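You operate a simulated robot arm through the tools that you are given. There is no shell and no other tool.

The job below is to be done with a simulated robot arm. You get a single attempt, and the scene is never put back.

## Task
Soak the teal bundle clean in the suds, rinse it in the teal bowl and press it out.
Fine: it ends on the slab; the other bundles stay as they are.
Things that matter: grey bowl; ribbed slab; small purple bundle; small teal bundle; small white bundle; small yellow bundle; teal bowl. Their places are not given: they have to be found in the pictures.

The check looks at the end state, three seconds after you hand in, the way a careful person would. Anything else that was tipped, shoved, dropped, spilled or broken makes it a failure.

## Robot
A 7-joint arm with a two-finger parallel gripper, fixed in place. Base frame: the origin is on the floor under the middle of its stand, x ahead of it, y to its left, z up; the work surface is at about z = 74. Lengths are in cm, angles in rad, forces in N, time in s.
It reaches about 152.4 cm from its shoulder. Its first joint turns from -2.601 to 2.601 rad. Payload 3.5 kg.
The tool frame sits at the grasp point between the pads (the TCP): z along the fingers, y along the line on which they close. The tips reach 2.3 cm beyond it. The gripper opens to 9.4 cm. The fingers are 3.8 cm wide and 1 cm thick; the gripper's body (5.4 by 9.6 cm) begins 3.9 cm behind the TCP.
Orientation is that of the tool frame in the base frame, as a unit quaternion [w, x, y, z]. With the fingers straight down and closing along the base's y, the tool's x points along the base's -x, its y along +y and its z along -z.

## Interface
- The arm moves only by the tool jog_arm. Its argument "plan" is a list of rows, each a list of 2 entries, a list of its own where there are three numbers: the shift along the tool's x, y, z in units of 50 mm (1.0 is 50 mm), then the turn, a rotation vector about the tool's x, y, z in units of 6 degrees (1.0 is 6 degrees). In form: [[[tx, ty, tz], [rx, ry, rz]], ...]. A call has 1 to 20 rows; each row shifts and turns the commanded pose from where the row before left it, along the tool's axes as they then stand. "claw" is the gripper command, from -1 (fully open) to 1 (shut), values between in proportion, set as the call begins (left out, the last holds). A call with a number of a shift or a turn outside -1 to 1 is refused whole. Each row takes 0.2 s and may step no farther than 5 cm and 0.15 rad from the row before; otherwise, or with a gripper value out of range, the whole call is refused. Where a pose cannot be reached the arm comes as near as it can. A force on the tool above 50 N (or 10 N above the force at the start of the call, whichever is more), or a blocked arm, ends the call early, and 0.2 s more pass. The fingers move at their own pace (about 15.3 cm/s each) and stop on an object; they squeeze with about 21 N. The grip force told is the motor's: it shows also when the fingers shut on nothing. Time passes only in rows, and 0.2 s behind the last, so rows that do not move let the fingers close. The reply holds the time, the measured pose of the TCP, the force on the tool along the base axes, the opening and the grip force, in the units named above and with some noise, with the torque about the TCP (base axes, N m) and any sound that the robot's microphone picked up.
- Cameras (640 x 400 px; columns grow to the right, rows downward): "scene" is fixed at [40.34, 66.23, 150.22]; the picture's right is [0.74, -0.68, 0.00], its down [-0.67, -0.73, -0.16] and it looks along [0.11, 0.12, -0.99] (base axes); focal length 298 px, centre (320, 200). "wrist" rides on the gripper at [8.6, 1.6, -7.5] in the tool frame; the picture's right is [-0.18, 0.98, 0.00], its down [-0.58, -0.11, -0.81] and it looks along [-0.79, -0.15, 0.59] (tool axes); focal length 243 px, centre (320, 200).
- get_image(camera): a new picture of that camera. It takes no simulated time.
- probe_pixels(camera, pixels): for up to 12 pixels [column, row] of the newest picture of that camera ("zoom" is the newest enlarged one), the place [x, y, z] in the base frame of the surface seen there, good to about 0.2 cm, but the place of the scene camera against the robot may be out by one fixed shift of up to 1.8 cm in any direction. It takes no simulated time.
- zoom(camera, box): a new picture of the part [left, top, right, bottom] of that camera's present view, enlarged. It takes no simulated time.
- close_job(): hands the job in; it is judged then, once.

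Unless the task says otherwise, let go and move clear before handing in.

The tools are called after ">>>" as name(argument=value, ...) on one line, values as JSON. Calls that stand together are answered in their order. jog_arm: Moves the arm, as the interface text tells. Its arguments: {"type":"object","properties":{"plan":{"type":"array","items":{"type":"array"}},"claw":{"type":"number"}},"required":["plan"]} The other tools are called the same way: get_image (camera) takes a picture; probe_pixels (camera, pixels) gives the place of the surface under pixels of a picture; zoom (camera, box) takes an enlarged picture of a part of a camera's view; close_job () hands the job in.

At the start:

```text
time: 0.0
tool_pos: [40.05, 75.26, 117.03]
tcp_rot: [0.003, 0.0, 1.0, 0.004]
force: [0.3, 0.6, -0.4]
ft_torque: [-0.02, 0.01, -0.01]
finger_gap: 9.42
gripper_force: 0.1
```

scene: 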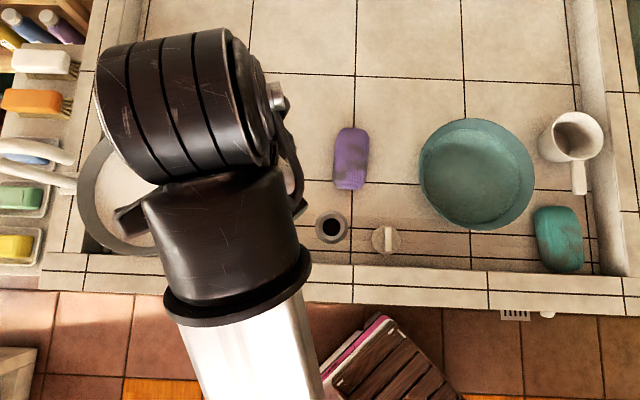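
wrist: 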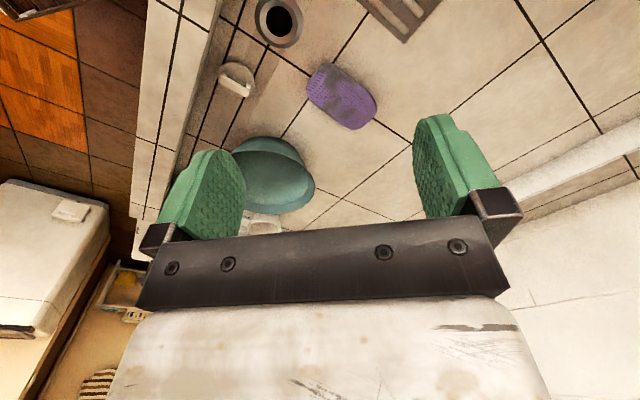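

The scene picture shows a purple bundle (350,158), a teal bowl (477,173), a teal bundle (558,238) and, partly hidden by the arm, a grey ring-shaped bowl (120,190). I'll probe these and zoom in on them before I move.

>>> probe_pixels(camera="scene", pixels=[[558, 238], [540, 215], [578, 262], [477, 173], [425, 173], [528, 173], [350, 158], [100, 180], [120, 190], [420, 70], [332, 228], [387, 240]])

>>> zoom(camera="scene", box=[400, 100, 640, 290])

>>> zoom(camera="wrist", box=[140, 0, 540, 250])

```text
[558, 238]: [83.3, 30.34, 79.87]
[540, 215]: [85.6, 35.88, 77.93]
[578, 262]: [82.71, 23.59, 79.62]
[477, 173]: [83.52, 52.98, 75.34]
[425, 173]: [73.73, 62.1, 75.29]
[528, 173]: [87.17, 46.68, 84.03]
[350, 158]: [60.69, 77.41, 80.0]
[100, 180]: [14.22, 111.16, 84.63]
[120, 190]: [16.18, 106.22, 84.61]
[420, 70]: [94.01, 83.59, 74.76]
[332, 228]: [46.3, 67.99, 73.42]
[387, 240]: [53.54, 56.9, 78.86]
```

```text
2.11 times, centred on (520, 195) of scene
```

zoom: 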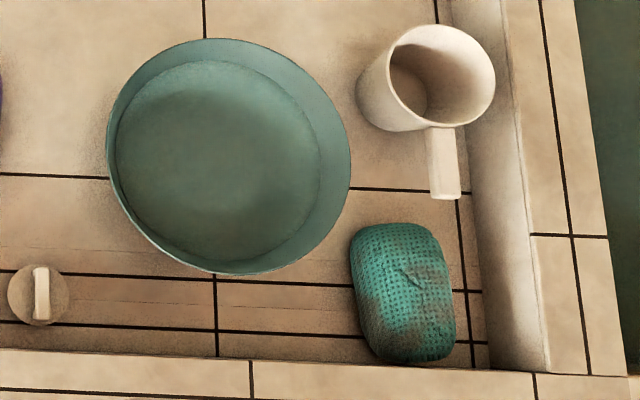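

```text
1.60 times, centred on (340, 125) of wrist
```

zoom: 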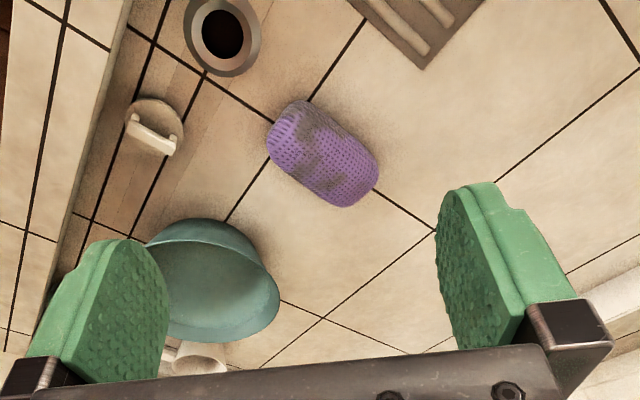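

The arm hides the left part of the scene, including the grey bowl, the slab and the other bundles. I'll move the gripper to the right at its present height so the scene camera can see them.

>>> jog_arm(plan=[[[-0.43, -0.78, 0], [0, 0, 0]], [[-0.43, -0.78, 0], [0, 0, 0]], [[-0.43, -0.78, 0], [0, 0, 0]], [[-0.43, -0.78, 0], [0, 0, 0]], [[-0.43, -0.78, 0], [0, 0, 0]], [[-0.43, -0.78, 0], [0, 0, 0]], [[-0.43, -0.78, 0], [0, 0, 0]]], claw=-1)

>>> get_image(camera="scene")

>>> get_image(camera="wrist")

```text
time: 1.6
tool_pos: [56.26, 49.2, 113.77]
tcp_rot: [0.007, 0.0, 1.0, 0.006]
force: [-0.2, -0.5, -0.2]
ft_torque: [-0.02, 0.01, 0.01]
finger_gap: 9.42
gripper_force: 0.1
out of reach, approached as far as the arm can: row 2, 3, 4, 5, 7
```

```text
taken
```

scene: 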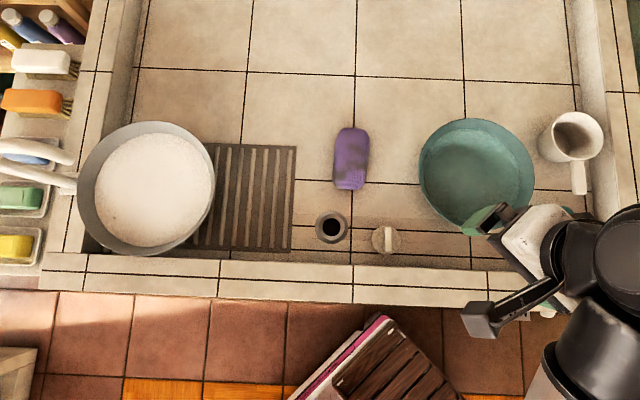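

```text
taken
```

wrist: 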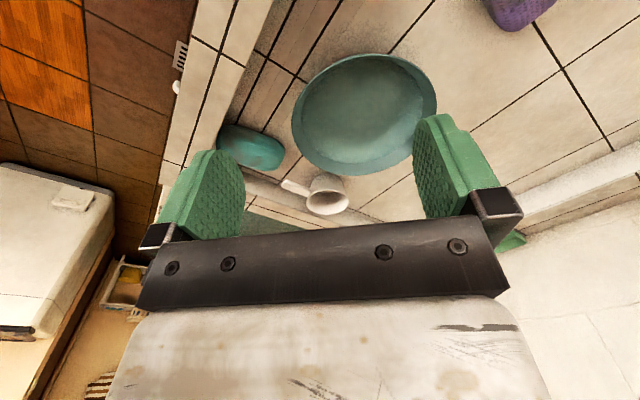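

The grey bowl holding white suds is at (147,188) and the ribbed slab is at (245,197). The teal bowl is at (477,173). I still need to find the white and yellow bundles, so I'll zoom in on several areas.

>>> zoom(camera="scene", box=[60, 100, 320, 270])

>>> zoom(camera="scene", box=[0, 0, 120, 280])

>>> zoom(camera="wrist", box=[160, 0, 560, 250])

>>> zoom(camera="wrist", box=[0, 150, 240, 400])

>>> probe_pixels(camera="scene", pixels=[[147, 188], [80, 188], [214, 188], [147, 122], [147, 254], [245, 160], [300, 150], [300, 245], [220, 145], [210, 245], [350, 135], [348, 183]])

>>> probe_pixels(camera="wrist", pixels=[[365, 110], [300, 110], [420, 80], [365, 55], [255, 150], [240, 140], [270, 155], [327, 205], [327, 180]])

```text
2.35 times, centred on (190, 185) of scene
```

zoom: 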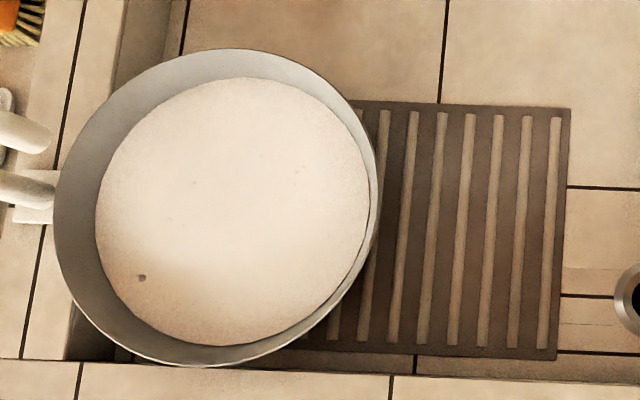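

```text
1.43 times, centred on (60, 140) of scene
```

zoom: 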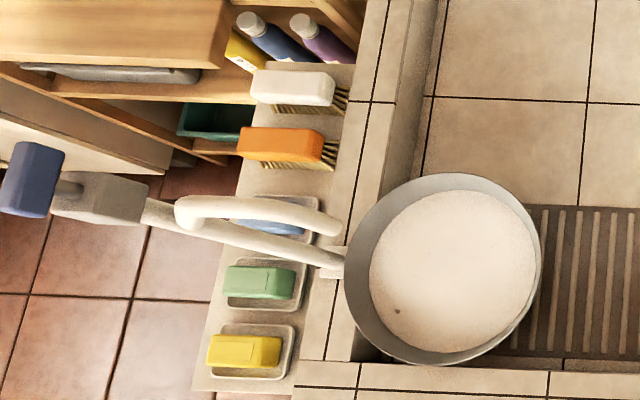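

```text
1.60 times, centred on (360, 125) of wrist
```

zoom: 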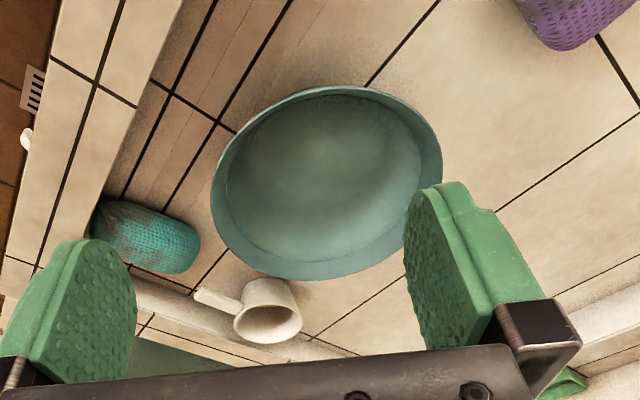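

```text
1.60 times, centred on (120, 275) of wrist
```

zoom: 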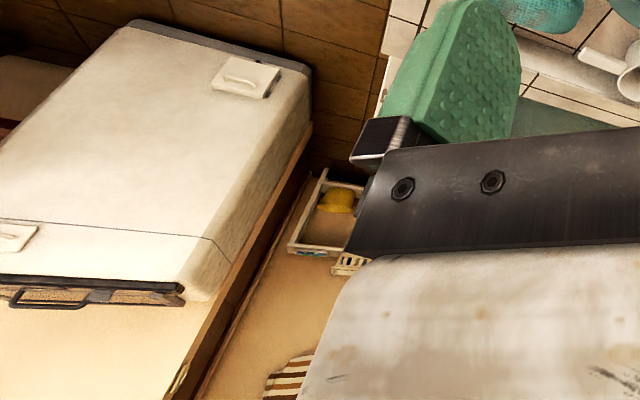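

```text
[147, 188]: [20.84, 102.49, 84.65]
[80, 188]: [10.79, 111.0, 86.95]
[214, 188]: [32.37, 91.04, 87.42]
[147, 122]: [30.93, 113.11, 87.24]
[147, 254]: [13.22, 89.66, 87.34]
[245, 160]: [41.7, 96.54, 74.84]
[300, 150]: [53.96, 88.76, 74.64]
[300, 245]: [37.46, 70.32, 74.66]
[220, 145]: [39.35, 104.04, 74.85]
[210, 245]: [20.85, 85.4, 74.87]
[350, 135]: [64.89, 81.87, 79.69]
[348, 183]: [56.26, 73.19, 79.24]
```

```text
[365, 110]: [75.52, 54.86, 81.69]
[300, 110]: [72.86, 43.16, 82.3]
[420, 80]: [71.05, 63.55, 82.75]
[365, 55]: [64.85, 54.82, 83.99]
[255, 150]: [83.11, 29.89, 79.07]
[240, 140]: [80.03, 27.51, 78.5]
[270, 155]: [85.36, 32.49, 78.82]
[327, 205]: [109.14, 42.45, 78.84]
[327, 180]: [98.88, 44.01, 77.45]
```

The suds surface is near z 84.7 with the rim near 87.3, and the slab lies around (37,87). I can't see the white or yellow bundle yet. Next I'll probe the walls, the mug and the bowl rims to get heights and clearances, with several points per object.

>>> probe_pixels(camera="scene", pixels=[[421, 172], [470, 119], [534, 168], [450, 160], [477, 160], [500, 160], [440, 200], [605, 130], [600, 40], [570, 135], [552, 135], [579, 190]])

>>> probe_pixels(camera="wrist", pixels=[[340, 130], [390, 130], [330, 100], [390, 90], [365, 130], [365, 165], [293, 120], [436, 100], [365, 90], [222, 130], [280, 155], [205, 60]])

>>> probe_pixels(camera="scene", pixels=[[150, 275], [300, 285], [420, 290], [250, 265], [400, 262], [118, 212], [180, 188], [147, 150], [120, 60], [350, 160], [340, 160], [362, 160]])

```text
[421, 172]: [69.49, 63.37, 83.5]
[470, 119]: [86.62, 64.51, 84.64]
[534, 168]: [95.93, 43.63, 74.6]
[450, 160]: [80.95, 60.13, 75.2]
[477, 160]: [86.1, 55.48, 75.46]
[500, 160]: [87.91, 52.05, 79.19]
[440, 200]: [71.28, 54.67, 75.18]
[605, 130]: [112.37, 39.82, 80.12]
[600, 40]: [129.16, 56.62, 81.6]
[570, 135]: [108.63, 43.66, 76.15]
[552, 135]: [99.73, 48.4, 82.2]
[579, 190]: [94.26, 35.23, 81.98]
```

```text
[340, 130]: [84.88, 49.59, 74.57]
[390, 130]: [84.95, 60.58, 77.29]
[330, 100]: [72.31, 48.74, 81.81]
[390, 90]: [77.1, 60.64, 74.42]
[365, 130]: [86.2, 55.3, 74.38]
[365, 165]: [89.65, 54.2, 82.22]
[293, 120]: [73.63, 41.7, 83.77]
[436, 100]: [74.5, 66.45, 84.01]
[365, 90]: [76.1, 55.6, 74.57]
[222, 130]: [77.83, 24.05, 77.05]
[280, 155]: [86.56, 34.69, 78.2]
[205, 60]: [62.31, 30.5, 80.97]
```

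```text
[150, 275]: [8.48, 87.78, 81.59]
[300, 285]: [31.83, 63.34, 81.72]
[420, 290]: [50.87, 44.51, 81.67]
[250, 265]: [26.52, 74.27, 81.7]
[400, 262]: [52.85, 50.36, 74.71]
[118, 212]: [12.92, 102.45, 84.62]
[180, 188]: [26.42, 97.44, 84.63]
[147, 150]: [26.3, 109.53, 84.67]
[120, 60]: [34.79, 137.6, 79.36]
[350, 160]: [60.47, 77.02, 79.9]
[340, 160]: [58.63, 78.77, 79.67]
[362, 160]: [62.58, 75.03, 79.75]
```

From the wrist probes, the true wall top is near z 81 and the teal bowl rim near 84, and the scene camera reads about 0.6 cm high. I'll move outward to hover above the teal bundle and turn about 47° so the fingers close across its short side.

>>> jog_arm(plan=[[[-0.66, -0.48, 0.2], [0, 0, 0]], [[-0.66, -0.48, 0.3], [0, 0, 0]], [[-0.66, -0.48, 0.3], [0, 0, 0]], [[-0.66, -0.48, 0.3], [0, 0, 0]], [[-0.66, -0.48, 0.3], [0, 0, 0]], [[-0.66, -0.48, 0.3], [0, 0, 0]], [[-0.66, -0.48, 0.3], [0, 0, 0]], [[-0.66, -0.48, 0.3], [0, 0, 0]], [[0, 0, 0], [0, 0, -1]], [[0, 0, 0], [0, 0, -1]], [[0, 0, 0], [0, 0, -1]], [[0, 0, 0], [0, 0, -1]], [[0, 0, 0], [0, 0, -1]], [[0, 0, 0], [0, 0, -1]], [[0, 0, 0], [0, 0, -1]], [[0, 0, 0], [0, 0, -0.9]]], claw=-1)

>>> get_image(camera="scene")

>>> get_image(camera="wrist")

```text
time: 5.0
tool_pos: [82.52, 29.83, 102.61]
tcp_rot: [0.005, -0.402, 0.916, 0.003]
force: [0.2, -0.3, 0.5]
ft_torque: [0.03, -0.01, 0.03]
finger_gap: 9.42
gripper_force: 0.1
```

```text
taken
```

scene: 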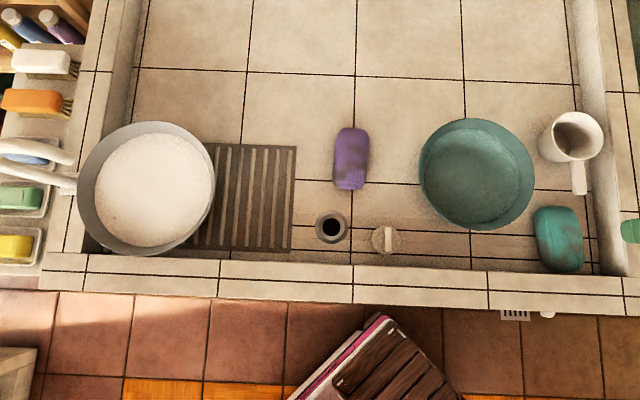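

```text
taken
```

wrist: 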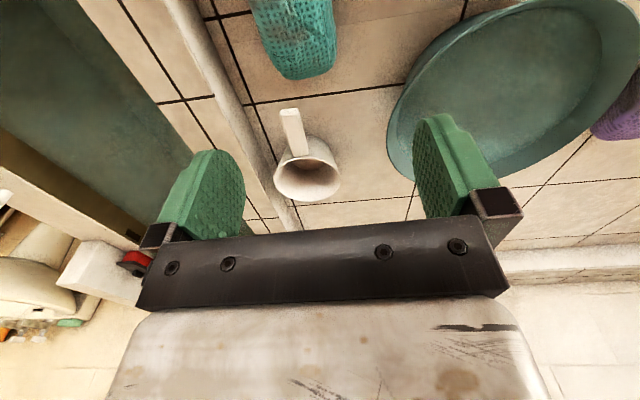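

All of the near basin is visible now and nothing has been disturbed. The teal bundle is at the top of the wrist picture (295,35). I'll zoom there and probe its edges to fix its position in the robot's own frame.

>>> zoom(camera="wrist", box=[200, 0, 400, 125])

>>> probe_pixels(camera="wrist", pixels=[[295, 20], [260, 10], [330, 10], [295, 70], [270, 60], [325, 60], [250, 20], [338, 30], [240, 60], [350, 60], [295, 5], [310, 40]])

>>> zoom(camera="scene", box=[500, 180, 640, 290])

```text
3.20 times, centred on (300, 62) of wrist
```

zoom: 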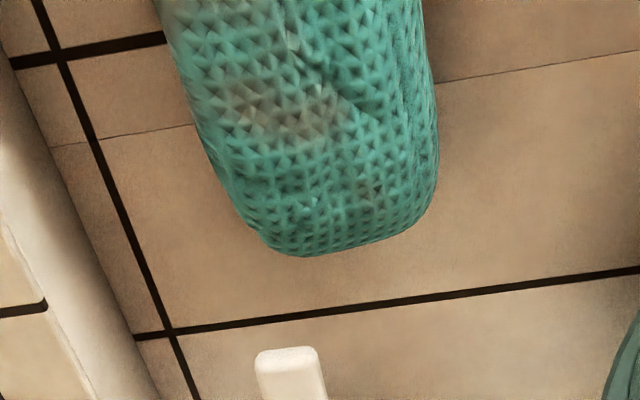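

```text
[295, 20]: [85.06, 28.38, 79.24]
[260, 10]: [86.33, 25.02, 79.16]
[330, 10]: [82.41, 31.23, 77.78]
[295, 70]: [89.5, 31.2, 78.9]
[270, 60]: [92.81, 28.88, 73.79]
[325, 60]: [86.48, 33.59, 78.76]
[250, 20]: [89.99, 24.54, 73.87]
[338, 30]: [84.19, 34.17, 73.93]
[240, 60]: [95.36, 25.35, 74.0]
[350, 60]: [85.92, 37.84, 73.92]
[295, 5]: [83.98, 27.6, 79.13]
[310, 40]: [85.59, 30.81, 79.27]
```

```text
3.64 times, centred on (570, 235) of scene
```

zoom: 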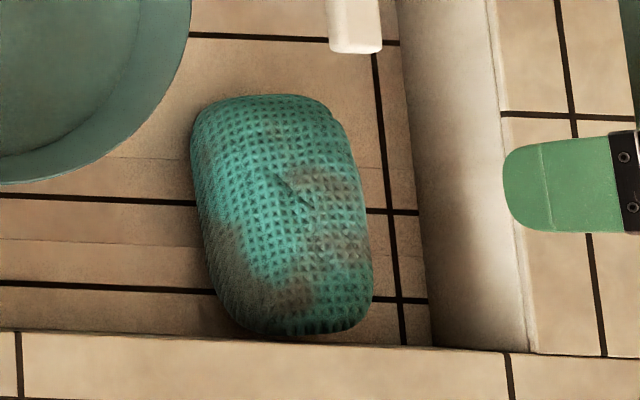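

The bundle's top is about z 79.2 and the floor 73.9, and its long axis looks slightly turned from my gripper. I'll probe its outline in the enlarged scene picture.

>>> probe_pixels(camera="zoom", pixels=[[230, 105], [280, 100], [320, 110], [340, 130], [350, 170], [365, 230], [370, 280], [355, 318], [320, 325], [270, 325], [235, 300], [215, 250]])

>>> probe_pixels(camera="zoom", pixels=[[200, 190], [195, 140], [230, 200], [260, 200], [300, 200], [340, 200], [210, 150], [320, 150], [250, 280], [350, 280], [405, 200], [430, 330]])

```text
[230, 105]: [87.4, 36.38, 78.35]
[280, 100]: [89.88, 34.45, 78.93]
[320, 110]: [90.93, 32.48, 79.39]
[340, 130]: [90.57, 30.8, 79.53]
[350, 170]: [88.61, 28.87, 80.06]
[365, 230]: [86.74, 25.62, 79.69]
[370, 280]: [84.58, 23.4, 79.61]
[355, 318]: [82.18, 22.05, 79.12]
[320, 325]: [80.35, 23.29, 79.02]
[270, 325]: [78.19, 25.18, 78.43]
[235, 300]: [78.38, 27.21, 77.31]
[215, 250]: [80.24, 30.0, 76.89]
```

```text
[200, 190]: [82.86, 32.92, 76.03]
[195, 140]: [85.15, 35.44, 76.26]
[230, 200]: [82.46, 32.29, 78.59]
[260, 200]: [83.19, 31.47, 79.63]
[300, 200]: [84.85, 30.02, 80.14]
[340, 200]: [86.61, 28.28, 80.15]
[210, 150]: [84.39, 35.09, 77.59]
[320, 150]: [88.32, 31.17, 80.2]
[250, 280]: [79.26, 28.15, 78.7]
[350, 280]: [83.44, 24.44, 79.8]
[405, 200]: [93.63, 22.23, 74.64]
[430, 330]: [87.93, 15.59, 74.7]
```

The bundle's outline gives a size of about 14.6 x 8 x 5.3 cm with its long axis at about 50°, so the 9.4 cm opening leaves little room. I'll back off along the tool's x and fine-tune the turn, so the whole bundle shows in the wrist camera for exact centring.

>>> jog_arm(plan=[[[0, 0, 0], [0, 0, -0.45]], [[0.5, 0, 0], [0, 0, 0]], [[0.5, 0, 0], [0, 0, 0]], [[0.5, 0, 0], [0, 0, 0]], [[0, 0, 0], [0, 0, 0]]])

>>> get_image(camera="wrist")

>>> zoom(camera="wrist", box=[200, 0, 400, 125])

```text
time: 6.2
tool_pos: [77.8, 24.12, 102.6]
tcp_rot: [0.004, -0.423, 0.906, 0.003]
force: [-0.8, -0.4, -0.3]
ft_torque: [0.0, -0.02, 0.0]
finger_gap: 9.37
gripper_force: 0.1
```

```text
taken
```

wrist: 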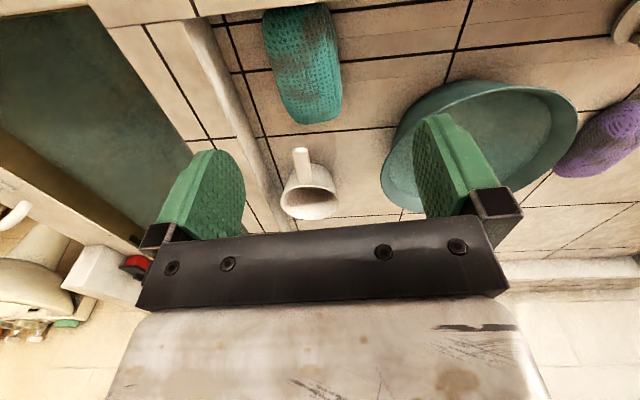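

```text
3.20 times, centred on (300, 62) of wrist
```

zoom: 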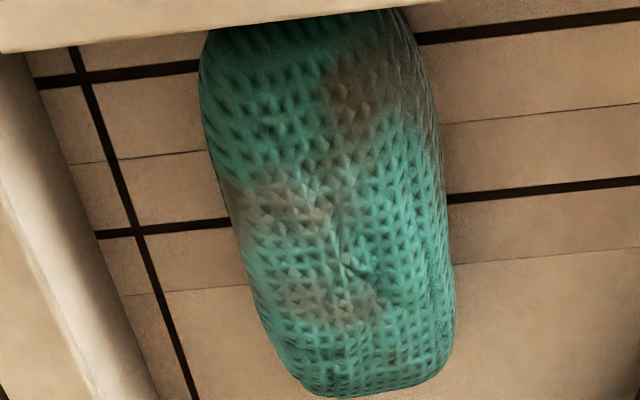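

The whole bundle is now visible in the enlarged wrist picture. I'll probe along both long edges and both ends.

>>> probe_pixels(camera="zoom", pixels=[[205, 70], [206, 130], [225, 190], [245, 260], [270, 330], [400, 40], [425, 90], [438, 150], [446, 220], [450, 290], [450, 350], [330, 390]])

>>> probe_pixels(camera="zoom", pixels=[[300, 35], [260, 35], [350, 25], [320, 150], [330, 210], [350, 280], [230, 130], [400, 150], [415, 200], [180, 300], [100, 20], [480, 220]])

```text
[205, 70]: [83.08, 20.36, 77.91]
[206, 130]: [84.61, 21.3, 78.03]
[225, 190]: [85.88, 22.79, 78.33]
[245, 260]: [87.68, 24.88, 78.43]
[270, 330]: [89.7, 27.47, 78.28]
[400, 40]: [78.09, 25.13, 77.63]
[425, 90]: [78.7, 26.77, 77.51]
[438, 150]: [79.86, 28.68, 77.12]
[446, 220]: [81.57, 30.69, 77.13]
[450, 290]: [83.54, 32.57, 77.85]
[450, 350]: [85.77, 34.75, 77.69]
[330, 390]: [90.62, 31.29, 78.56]
```

```text
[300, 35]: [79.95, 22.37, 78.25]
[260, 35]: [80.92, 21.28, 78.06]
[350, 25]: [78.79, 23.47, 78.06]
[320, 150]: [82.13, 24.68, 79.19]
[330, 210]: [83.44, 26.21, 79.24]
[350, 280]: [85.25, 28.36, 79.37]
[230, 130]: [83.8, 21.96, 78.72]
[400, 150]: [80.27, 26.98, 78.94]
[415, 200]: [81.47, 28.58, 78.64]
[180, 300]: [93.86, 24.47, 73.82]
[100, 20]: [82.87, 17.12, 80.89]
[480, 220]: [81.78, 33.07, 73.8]
```

The wrist data put the width at about 8.4 cm, between n = 42.7 and 51.15 across, which leaves only about 0.5 cm each side. I'll check the camera frames against each other using tile-line crossings.

>>> probe_pixels(camera="zoom", pixels=[[137, 232], [82, 78], [195, 398], [446, 200], [452, 250], [456, 300], [248, 290], [215, 180]])

>>> probe_pixels(camera="scene", pixels=[[589.2, 238.3], [592, 262], [585, 191], [478, 230], [470, 119]])

>>> probe_pixels(camera="wrist", pixels=[[301, 150], [309, 200], [286, 200], [335, 195], [382, 170], [480, 80], [570, 130], [450, 100], [230, 30]])

```text
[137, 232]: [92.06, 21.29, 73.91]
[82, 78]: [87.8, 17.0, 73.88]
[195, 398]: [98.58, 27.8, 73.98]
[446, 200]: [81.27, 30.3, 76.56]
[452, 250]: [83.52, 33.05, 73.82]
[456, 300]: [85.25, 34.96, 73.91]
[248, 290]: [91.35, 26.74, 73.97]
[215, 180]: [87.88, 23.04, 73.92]
```

```text
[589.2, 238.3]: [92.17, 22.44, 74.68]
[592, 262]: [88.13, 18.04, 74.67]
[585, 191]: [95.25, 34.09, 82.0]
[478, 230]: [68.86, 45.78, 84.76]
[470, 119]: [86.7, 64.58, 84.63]
```

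```text
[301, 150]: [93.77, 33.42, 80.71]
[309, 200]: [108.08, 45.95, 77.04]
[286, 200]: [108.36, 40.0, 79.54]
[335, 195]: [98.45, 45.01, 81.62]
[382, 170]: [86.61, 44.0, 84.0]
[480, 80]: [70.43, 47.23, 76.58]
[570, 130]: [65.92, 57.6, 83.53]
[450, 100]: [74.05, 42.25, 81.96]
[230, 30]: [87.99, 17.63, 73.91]
```

The tile crossings show that scene readings minus true positions are about (+0.2, +1.1, +0.78). The bundle's true centre is therefore about (84.7, 27.9). I'll move above it and stop with the tips still clear to check the alignment.

>>> jog_arm(plan=[[[-0.292, -0.115, 0.5], [0, 0, 0]], [[-0.292, -0.115, 0.6], [0, 0, 0]], [[-0.292, -0.115, 0.6], [0, 0, 0]], [[-0.292, -0.115, 0.6], [0, 0, 0]], [[-0.292, -0.115, 0.6], [0, 0, 0]], [[0, 0, 0.4], [0, 0, 0]], [[0, 0, 0], [0, 0, 0]]], claw=-1)

>>> get_image(camera="wrist")

>>> get_image(camera="scene")

```text
time: 7.8
tool_pos: [84.76, 28.09, 86.2]
tcp_rot: [0.003, -0.423, 0.906, 0.002]
force: [-0.4, -0.3, 0.1]
ft_torque: [0.01, 0.0, -0.01]
finger_gap: 9.39
gripper_force: 0.1
```

```text
taken
```

wrist: 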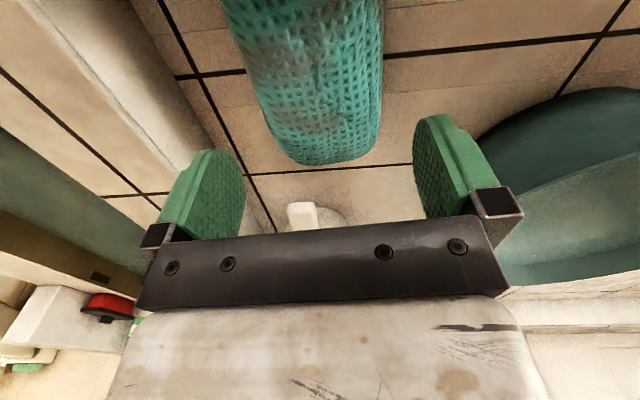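

```text
taken
```

scene: 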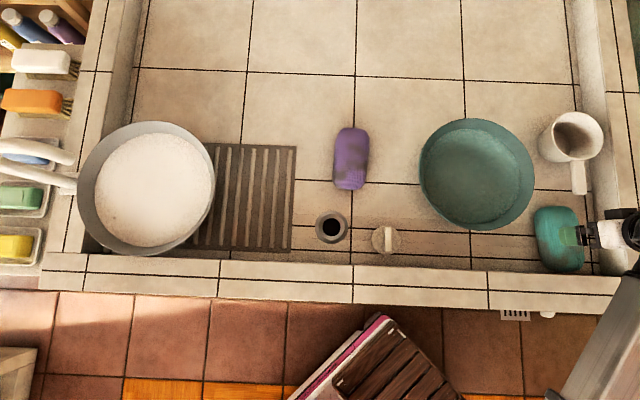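

The gripper is above the bundle at z 86.2. I'll probe both side edges in this closer wrist view to confirm the centring before descending.

>>> probe_pixels(camera="wrist", pixels=[[243, 60], [251, 80], [260, 105], [270, 130], [381, 30], [382, 60], [381, 90], [379, 120], [320, 60], [235, 60], [390, 60], [320, 160]])

>>> zoom(camera="wrist", box=[160, 0, 460, 188])

```text
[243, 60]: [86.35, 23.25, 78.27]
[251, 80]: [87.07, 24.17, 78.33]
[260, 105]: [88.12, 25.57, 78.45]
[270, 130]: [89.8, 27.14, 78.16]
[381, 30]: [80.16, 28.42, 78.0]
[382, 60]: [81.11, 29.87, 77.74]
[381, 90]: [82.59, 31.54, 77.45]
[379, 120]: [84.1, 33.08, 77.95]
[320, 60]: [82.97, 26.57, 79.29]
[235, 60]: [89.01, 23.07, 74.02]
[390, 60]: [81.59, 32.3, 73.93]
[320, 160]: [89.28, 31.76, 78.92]
```

```text
2.13 times, centred on (310, 94) of wrist
```

zoom: 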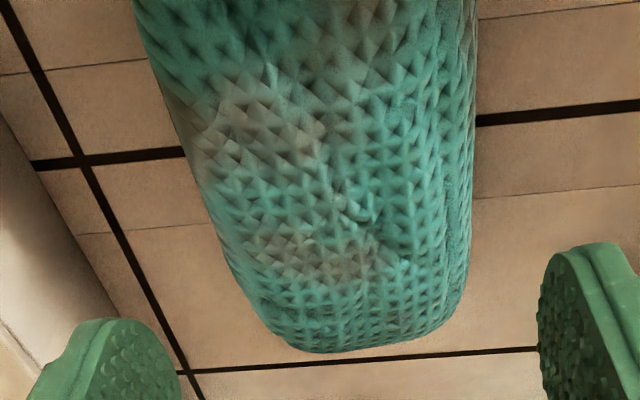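

The edges are at n 42.8 and 51.2 and the TCP is at n 46.87, which is centred to about 0.1 cm. I'll descend straight so the tips end about 0.7 cm above the floor.

>>> jog_arm(plan=[[[0, -0.02, 0.4], [0, 0, 0]], [[0, 0, 0.4], [0, 0, 0]], [[0, 0, 0.3], [0, 0, 0]], [[0, 0, 0.25], [0, 0, 0]], [[0, 0, 0.25], [0, 0, 0]], [[0, 0, 0.22], [0, 0, 0]], [[0, 0, 0], [0, 0, 0]]], claw=-1)

>>> get_image(camera="wrist")

```text
time: 9.4
tool_pos: [84.78, 27.83, 76.95]
tcp_rot: [0.004, -0.424, 0.906, 0.002]
force: [0.0, 0.3, -0.4]
ft_torque: [-0.01, 0.02, -0.02]
finger_gap: 9.39
gripper_force: 0.0
```

```text
taken
```

wrist: 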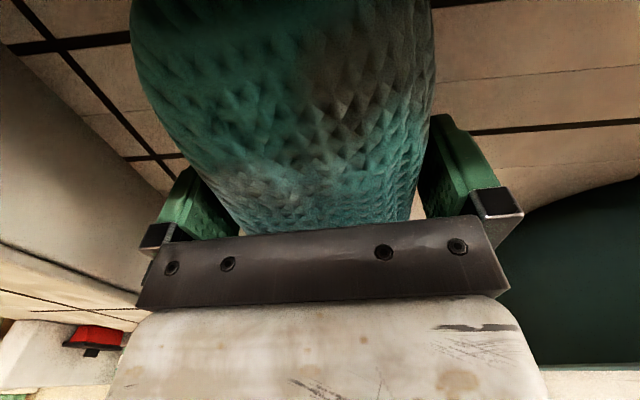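

The fingers straddle the bundle with no contact force. I'll close the gripper and wait for the grip to settle.

>>> jog_arm(plan=[[[0, 0, 0], [0, 0, 0]], [[0, 0, 0], [0, 0, 0]], [[0, 0, 0], [0, 0, 0]], [[0, 0, 0], [0, 0, 0]]], claw=1)

```text
time: 10.4
tool_pos: [84.72, 27.92, 76.94]
tcp_rot: [0.004, -0.423, 0.906, 0.003]
force: [0.3, 0.5, -0.8]
ft_torque: [-0.01, 0.01, -0.03]
finger_gap: 8.8
gripper_force: 21.3
```

The grip holds 21.3 N at a gap of 8.8 cm, so the bundle is between the fingers. I'll lift it gently and check.

>>> jog_arm(plan=[[[0, 0, -0.3], [0, 0, 0]], [[0, 0, -0.5], [0, 0, 0]], [[0, 0, -0.7], [0, 0, 0]], [[0, 0, -0.8], [0, 0, 0]], [[0, 0, -0.8], [0, 0, 0]], [[0, 0, -0.6], [0, 0, 0]], [[0, 0, 0], [0, 0, 0]]], claw=1)

>>> get_image(camera="wrist")

>>> get_image(camera="scene")

```text
time: 12.0
tool_pos: [84.56, 27.85, 95.51]
tcp_rot: [0.004, -0.424, 0.906, 0.002]
force: [-0.6, 0.4, -0.8]
ft_torque: [0.01, -0.01, -0.01]
finger_gap: 8.77
gripper_force: 21.1
```

```text
taken
```

wrist: 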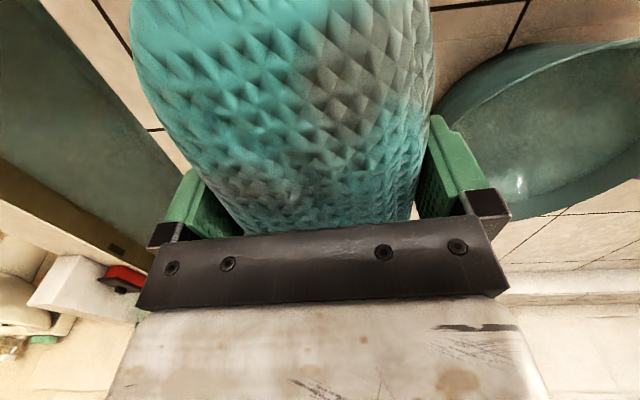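

```text
taken
```

scene: 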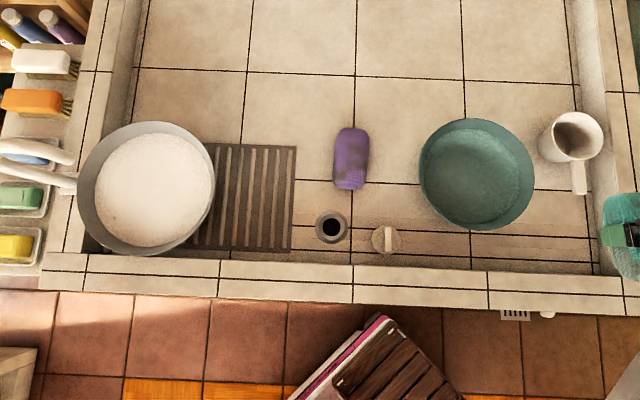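

The bundle is lifted and held, with its wet/dirty face visible and nothing else moved. Before carrying it to the suds I'll probe the tap near (40,160) and its spout (70,183) for clearance over the grey bowl.

>>> probe_pixels(camera="scene", pixels=[[72, 183], [55, 178], [30, 172], [5, 165], [70, 157], [40, 148], [15, 145], [35, 62], [30, 100], [92, 160], [147, 122], [118, 212]])

>>> zoom(camera="scene", box=[0, 110, 160, 260])

```text
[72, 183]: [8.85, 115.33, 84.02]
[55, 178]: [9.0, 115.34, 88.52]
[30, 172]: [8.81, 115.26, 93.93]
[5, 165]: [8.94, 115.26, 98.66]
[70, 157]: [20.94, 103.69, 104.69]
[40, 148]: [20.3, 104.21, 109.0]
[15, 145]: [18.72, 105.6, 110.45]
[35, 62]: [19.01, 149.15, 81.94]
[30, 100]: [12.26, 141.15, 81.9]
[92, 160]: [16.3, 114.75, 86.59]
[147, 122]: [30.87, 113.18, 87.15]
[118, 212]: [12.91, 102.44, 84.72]
```

```text
2.67 times, centred on (80, 185) of scene
```

zoom: 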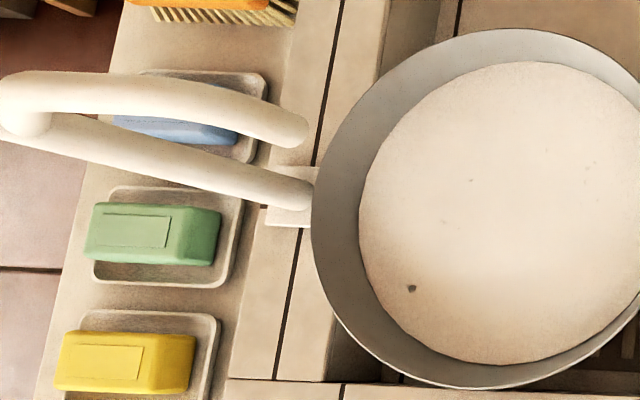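

The probes show a tall gooseneck tap. Its post is near (9,114) and its spout end is near (21,103) at z 104–110, right above the grey bowl's centre, so my wrist must stay clear of it. I'll carry the bundle to a spot over the slab side of the basin, in the scene camera's view, to measure my own hand and wrist.

>>> jog_arm(plan=[[[-0.2, 0.4, -0.1], [0, 0, 0]], [[-0.4, 0.8, 0], [0, 0, 0]], [[-0.4, 0.88, 0], [0, 0, 0]], [[-0.4, 0.88, 0], [0, 0, 0]], [[-0.4, 0.88, 0], [0, 0, 0]], [[-0.4, 0.88, 0], [0, 0, 0]], [[-0.4, 0.88, 0], [0, 0, 0]], [[-0.4, 0.88, 0], [0, 0, 0]], [[-0.3, 0.88, 0], [0, 0, 0]], [[0, 0.88, 0], [0, 0, 0]], [[0, 0.88, 0], [0, 0, 0]], [[0, 0.88, 0], [0, 0, 0]], [[0, 0.8, 0], [0, 0, 0]], [[0, 0.6, 0], [0, 0, 0]], [[0, 0.4, 0], [0, 0, 0]], [[0, 0, 0], [0, 0, 0]]], claw=1)

>>> get_image(camera="scene")

>>> get_image(camera="wrist")

```text
time: 15.4
tool_pos: [50.29, 78.41, 96.33]
tcp_rot: [0.003, -0.424, 0.906, 0.003]
force: [-0.8, 0.2, -1.2]
ft_torque: [0.0, -0.01, -0.01]
finger_gap: 8.74
gripper_force: 21.1
```

```text
taken
```

scene: 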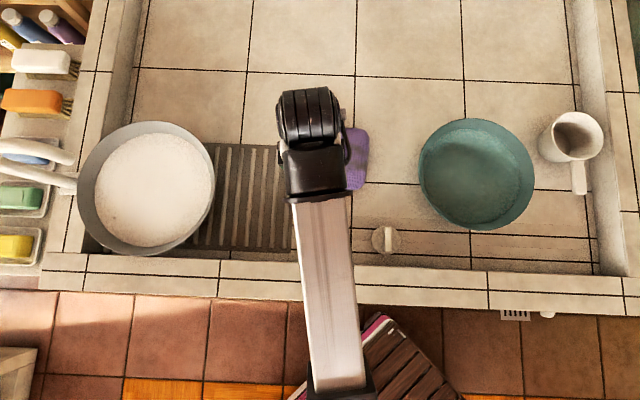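

```text
taken
```

wrist: 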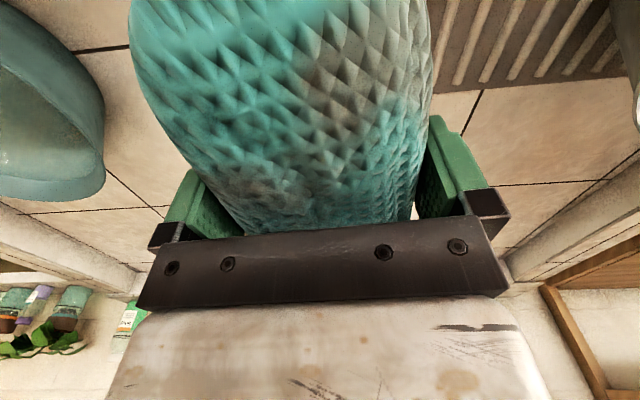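

The hand and wrist are now under the scene camera at (310,120). I'll probe the wrist housing and forearm to learn their size and height.

>>> probe_pixels(camera="scene", pixels=[[308, 92], [308, 110], [308, 130], [280, 110], [336, 110], [284, 135], [340, 140], [315, 170], [295, 170], [340, 175], [320, 230], [335, 340]])

>>> zoom(camera="scene", box=[230, 70, 400, 220])

>>> zoom(camera="wrist", box=[440, 0, 640, 200])

```text
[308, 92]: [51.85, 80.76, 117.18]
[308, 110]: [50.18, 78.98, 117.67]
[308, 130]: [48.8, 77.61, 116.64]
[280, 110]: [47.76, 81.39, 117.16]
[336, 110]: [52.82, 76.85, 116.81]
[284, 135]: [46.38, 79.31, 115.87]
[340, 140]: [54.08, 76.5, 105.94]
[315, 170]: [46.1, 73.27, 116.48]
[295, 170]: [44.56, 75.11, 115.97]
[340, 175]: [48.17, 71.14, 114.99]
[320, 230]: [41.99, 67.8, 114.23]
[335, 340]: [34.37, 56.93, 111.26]
```

```text
2.67 times, centred on (315, 145) of scene
```

zoom: 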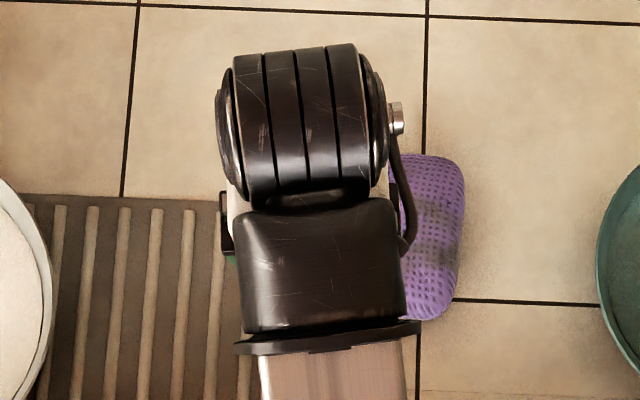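

```text
2.00 times, centred on (540, 100) of wrist
```

zoom: 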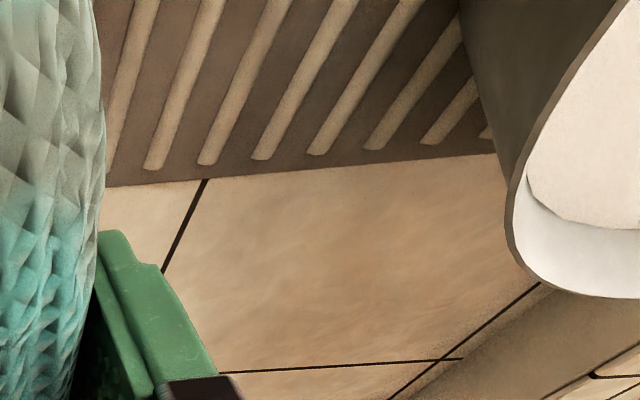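

My wrist top is about 20.6 cm above the TCP and about ±4 cm wide, with the forearm going back nearly level. I'll map the spout tip and the inside of the grey bowl precisely so I can choose an entry point offset from the spout.

>>> zoom(camera="scene", box=[0, 130, 100, 200])

>>> probe_pixels(camera="scene", pixels=[[74, 156], [75, 160], [72, 163], [73, 152], [68, 150], [60, 161], [50, 144], [30, 140], [10, 138], [2, 150], [20, 155], [60, 148]])

>>> probe_pixels(camera="scene", pixels=[[100, 190], [90, 190], [85, 190], [210, 188], [212, 175], [147, 126], [147, 131], [147, 137], [147, 248], [147, 244], [190, 230], [110, 150]])

```text
5.71 times, centred on (50, 165) of scene
```

zoom: 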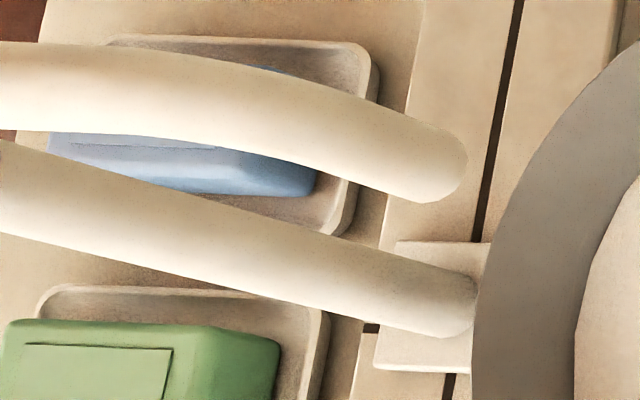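

```text
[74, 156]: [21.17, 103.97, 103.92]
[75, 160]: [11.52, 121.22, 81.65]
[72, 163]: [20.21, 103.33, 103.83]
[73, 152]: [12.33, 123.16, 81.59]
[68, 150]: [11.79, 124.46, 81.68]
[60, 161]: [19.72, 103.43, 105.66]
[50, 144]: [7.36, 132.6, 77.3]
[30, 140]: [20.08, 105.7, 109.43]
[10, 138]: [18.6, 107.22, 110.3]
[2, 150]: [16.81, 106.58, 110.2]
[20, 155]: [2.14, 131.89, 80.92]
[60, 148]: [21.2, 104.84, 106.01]
```

```text
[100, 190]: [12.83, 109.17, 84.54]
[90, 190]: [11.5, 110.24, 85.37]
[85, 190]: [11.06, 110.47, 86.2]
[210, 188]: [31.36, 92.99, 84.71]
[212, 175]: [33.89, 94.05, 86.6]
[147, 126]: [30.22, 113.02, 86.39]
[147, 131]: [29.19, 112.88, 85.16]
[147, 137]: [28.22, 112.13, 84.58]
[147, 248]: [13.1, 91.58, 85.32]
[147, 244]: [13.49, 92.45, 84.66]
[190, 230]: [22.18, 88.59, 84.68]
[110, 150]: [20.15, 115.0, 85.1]
```

The spout tip is at true position about (20.5,102.9), z ≥102. The grey bowl's centre is at about (21.8,100.4), its rim radius about 14.6 at z 86.6, and its suds level about 83.9. I'll bring the bundle over the slab-side half of the bowl, 7 cm from centre on the side away from the spout, and stop above the rim.

>>> jog_arm(plan=[[[0.05, 0.5, 0.1], [0, 0, 0]], [[0.05, 0.9, 0.2], [0, 0, 0]], [[0.05, 0.9, 0.2], [0, 0, 0]], [[0.05, 0.9, 0.2], [0, 0, 0]], [[0.05, 0.9, 0.16], [0, 0, 0]], [[0.05, 0.8, 0], [0, 0, 0]], [[0.05, 0.5, 0], [0, 0, 0]], [[0.02, 0.4, 0], [0, 0, 0]], [[0, 0, 0], [0, 0, 0]]], claw=1)

>>> get_image(camera="scene")

>>> get_image(camera="wrist")

```text
time: 17.4
tool_pos: [26.39, 95.5, 91.83]
tcp_rot: [0.004, -0.424, 0.906, 0.002]
force: [0.6, 0.3, -1.1]
ft_torque: [-0.03, 0.0, -0.02]
finger_gap: 8.71
gripper_force: 20.7
```

```text
taken
```

scene: 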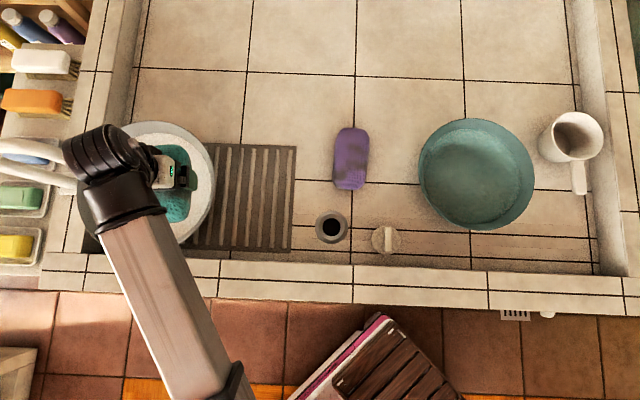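

```text
taken
```

wrist: 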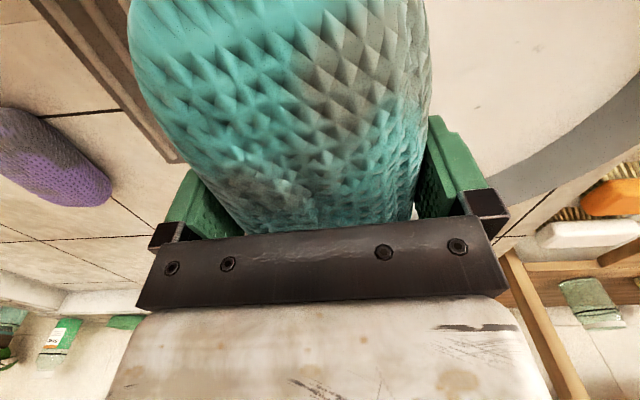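

The bundle hangs over the bowl at (180,205), and my wrist housing looks close to the tap in the scene picture (60,160). I'll check the real gap by probing both.

>>> zoom(camera="scene", box=[0, 100, 240, 260])

>>> probe_pixels(camera="scene", pixels=[[65, 155], [70, 145], [75, 165], [80, 175], [95, 135], [110, 150], [50, 155], [60, 175], [165, 168], [180, 205], [150, 190], [130, 165]])

```text
2.50 times, centred on (120, 180) of scene
```

zoom: 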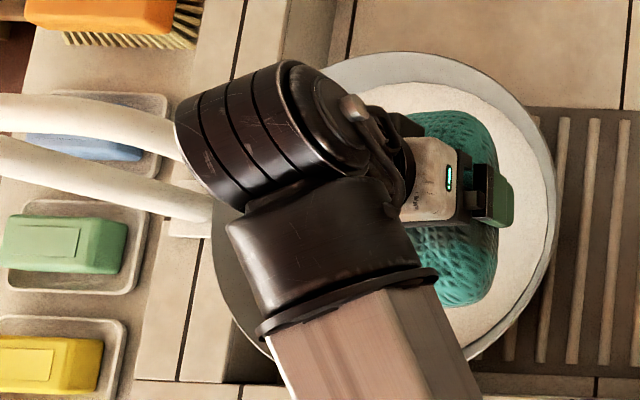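

```text
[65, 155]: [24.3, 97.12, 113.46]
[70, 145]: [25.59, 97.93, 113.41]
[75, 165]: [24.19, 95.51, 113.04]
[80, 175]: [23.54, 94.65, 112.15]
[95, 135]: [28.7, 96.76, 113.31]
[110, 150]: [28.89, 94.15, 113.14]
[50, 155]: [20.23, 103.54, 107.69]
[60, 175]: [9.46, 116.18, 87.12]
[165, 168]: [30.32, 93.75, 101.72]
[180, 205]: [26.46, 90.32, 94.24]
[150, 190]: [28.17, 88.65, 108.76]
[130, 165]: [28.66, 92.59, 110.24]
```

The wrist housing is at least 6 cm from the spout tip, so the clearance is good. I'll descend past the rim, then go slowly into the suds while easing slightly toward the centre.

>>> jog_arm(plan=[[[0, 0, 0.3], [0, 0, 0]], [[0, 0, 0.3], [0, 0, 0]], [[0, 0, 0.25], [0, 0, 0]], [[0, 0.05, 0.12], [0, 0, 0]], [[0, 0.05, 0.12], [0, 0, 0]], [[0, 0.05, 0.12], [0, 0, 0]], [[0, 0.05, 0.12], [0, 0, 0]], [[0, 0.05, 0.12], [0, 0, 0]], [[0, 0.05, 0.12], [0, 0, 0]], [[0, 0.05, 0.12], [0, 0, 0]], [[0, 0.05, 0.12], [0, 0, 0]], [[0, 0.04, 0.12], [0, 0, 0]], [[0, 0, 0.12], [0, 0, 0]], [[0, 0, 0.12], [0, 0, 0]], [[0, 0, 0], [0, 0, 0]]], claw=1)

>>> get_image(camera="scene")

>>> get_image(camera="wrist")

```text
time: 20.6
tool_pos: [24.95, 97.15, 81.09]
tcp_rot: [0.003, -0.423, 0.906, 0.003]
force: [0.6, -0.1, -2.2]
ft_torque: [0.0, -0.01, 0.01]
finger_gap: 8.7
gripper_force: 20.7
```

```text
taken
```

scene: 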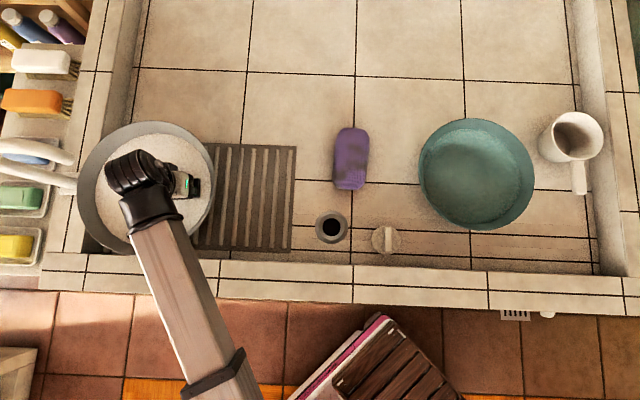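

```text
taken
```

wrist: 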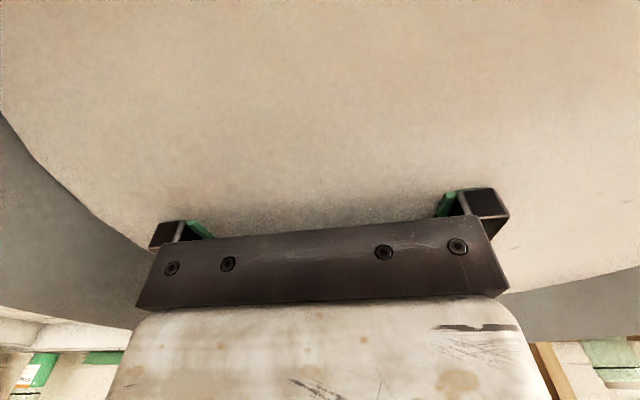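

The bundle is fully under the suds and its weight has grown to about 2 N as it soaks. I'll keep it there with small, slow swishes for several seconds, watching the force.

>>> jog_arm(plan=[[[0, 0.08, 0], [0, 0, 0]], [[0, 0.08, 0], [0, 0, 0]], [[0, -0.08, 0], [0, 0, 0]], [[0, -0.08, 0], [0, 0, 0]], [[0.08, 0, 0], [0, 0, 0]], [[-0.08, 0, 0], [0, 0, 0]], [[-0.08, 0, 0], [0, 0, 0]], [[0.08, 0, 0], [0, 0, 0]], [[0, 0.08, 0], [0, 0, 0]], [[0, 0.08, 0], [0, 0, 0]], [[0, -0.08, 0], [0, 0, 0]], [[0, -0.08, 0], [0, 0, 0]], [[0.08, 0, 0], [0, 0, 0]], [[-0.08, 0, 0], [0, 0, 0]], [[-0.08, 0, 0], [0, 0, 0]], [[0.08, 0, 0], [0, 0, 0]], [[0, 0, 0], [0, 0, 0]], [[0, 0, 0], [0, 0, 0]], [[0, 0, 0], [0, 0, 0]], [[0, 0, 0], [0, 0, 0]]], claw=1)

>>> jog_arm(plan=[[[0, 0.08, 0], [0, 0, 0]], [[0, 0.08, 0], [0, 0, 0]], [[0, -0.08, 0], [0, 0, 0]], [[0, -0.08, 0], [0, 0, 0]], [[0.08, 0, 0], [0, 0, 0]], [[-0.08, 0, 0], [0, 0, 0]], [[-0.08, 0, 0], [0, 0, 0]], [[0.08, 0, 0], [0, 0, 0]], [[0, 0.08, 0], [0, 0, 0]], [[0, 0.08, 0], [0, 0, 0]], [[0, -0.08, 0], [0, 0, 0]], [[0, -0.08, 0], [0, 0, 0]], [[0.08, 0, 0], [0, 0, 0]], [[-0.08, 0, 0], [0, 0, 0]], [[-0.08, 0, 0], [0, 0, 0]], [[0.08, 0, 0], [0, 0, 0]], [[0, 0, 0], [0, 0, 0]], [[0, 0, 0], [0, 0, 0]], [[0, 0, 0], [0, 0, 0]], [[0, 0, 0], [0, 0, 0]]], claw=1)

```text
time: 24.8
tool_pos: [24.98, 96.97, 81.15]
tcp_rot: [0.003, -0.424, 0.906, 0.002]
force: [-0.5, -0.1, -3.1]
ft_torque: [0.02, -0.02, -0.02]
finger_gap: 8.67
gripper_force: 21.2
```

```text
time: 29.0
tool_pos: [25.04, 97.01, 81.03]
tcp_rot: [0.003, -0.423, 0.906, 0.002]
force: [-0.1, 0.2, -2.7]
ft_torque: [-0.01, 0.01, -0.02]
finger_gap: 8.65
gripper_force: 21.2
```

The bundle has soaked about 9 s and the weight has levelled off at about 3 N. I'll raise it slowly, still above the bowl and moving away from the spout, to see whether the stains are gone.

>>> jog_arm(plan=[[[0, -0.04, -0.12], [0, 0, 0]], [[0, -0.05, -0.12], [0, 0, 0]], [[0, -0.05, -0.12], [0, 0, 0]], [[0, -0.05, -0.12], [0, 0, 0]], [[0, -0.05, -0.12], [0, 0, 0]], [[0, -0.05, -0.12], [0, 0, 0]], [[0, -0.05, -0.12], [0, 0, 0]], [[0, -0.05, -0.12], [0, 0, 0]], [[0, -0.05, -0.15], [0, 0, 0]], [[0, 0, -0.2], [0, 0, 0]], [[0, 0, -0.2], [0, 0, 0]], [[0, 0, -0.2], [0, 0, 0]], [[0, 0, -0.1], [0, 0, 0]], [[0, 0, 0], [0, 0, 0]]], claw=1)

>>> get_image(camera="wrist")

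>>> zoom(camera="scene", box=[60, 90, 300, 270])

```text
time: 32.0
tool_pos: [26.6, 95.55, 90.33]
tcp_rot: [0.004, -0.423, 0.906, 0.003]
force: [-0.8, 0.1, -2.5]
ft_torque: [0.01, 0.01, 0.0]
finger_gap: 8.66
gripper_force: 21.6
```

```text
taken
```

wrist: 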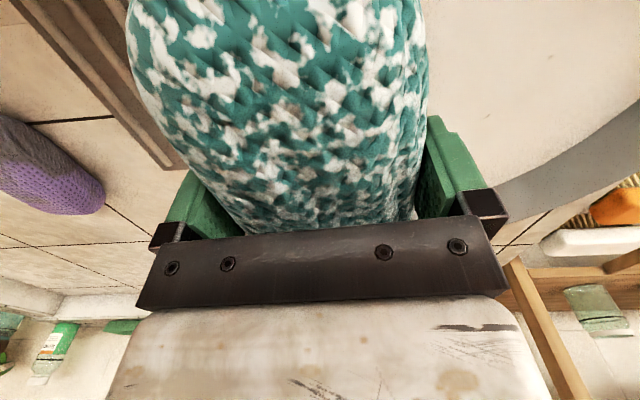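

```text
2.22 times, centred on (180, 180) of scene
```

zoom: 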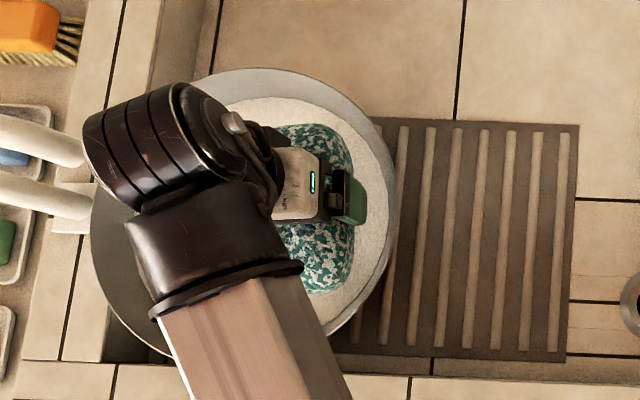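

The bundle is now covered in foam patches. I'll zoom in on it to see whether any brown stain remains beneath.

>>> zoom(camera="wrist", box=[120, 0, 440, 230])

>>> zoom(camera="scene", box=[150, 130, 230, 230])

```text
1.74 times, centred on (280, 115) of wrist
```

zoom: 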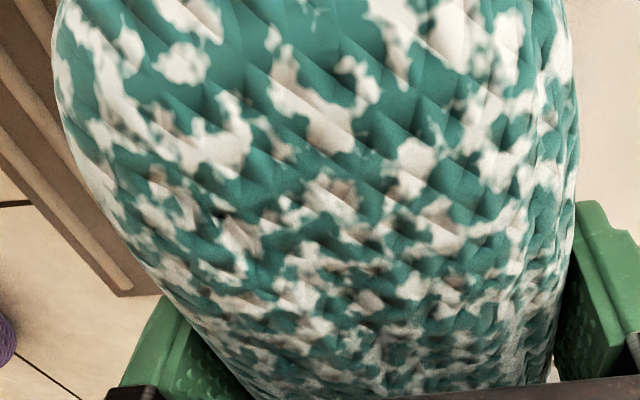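

```text
4.00 times, centred on (190, 180) of scene
```

zoom: 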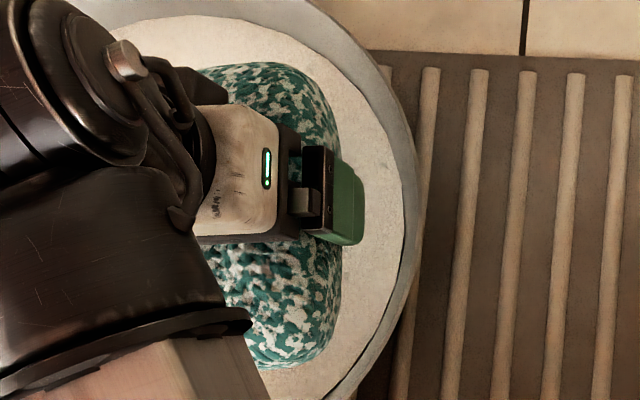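

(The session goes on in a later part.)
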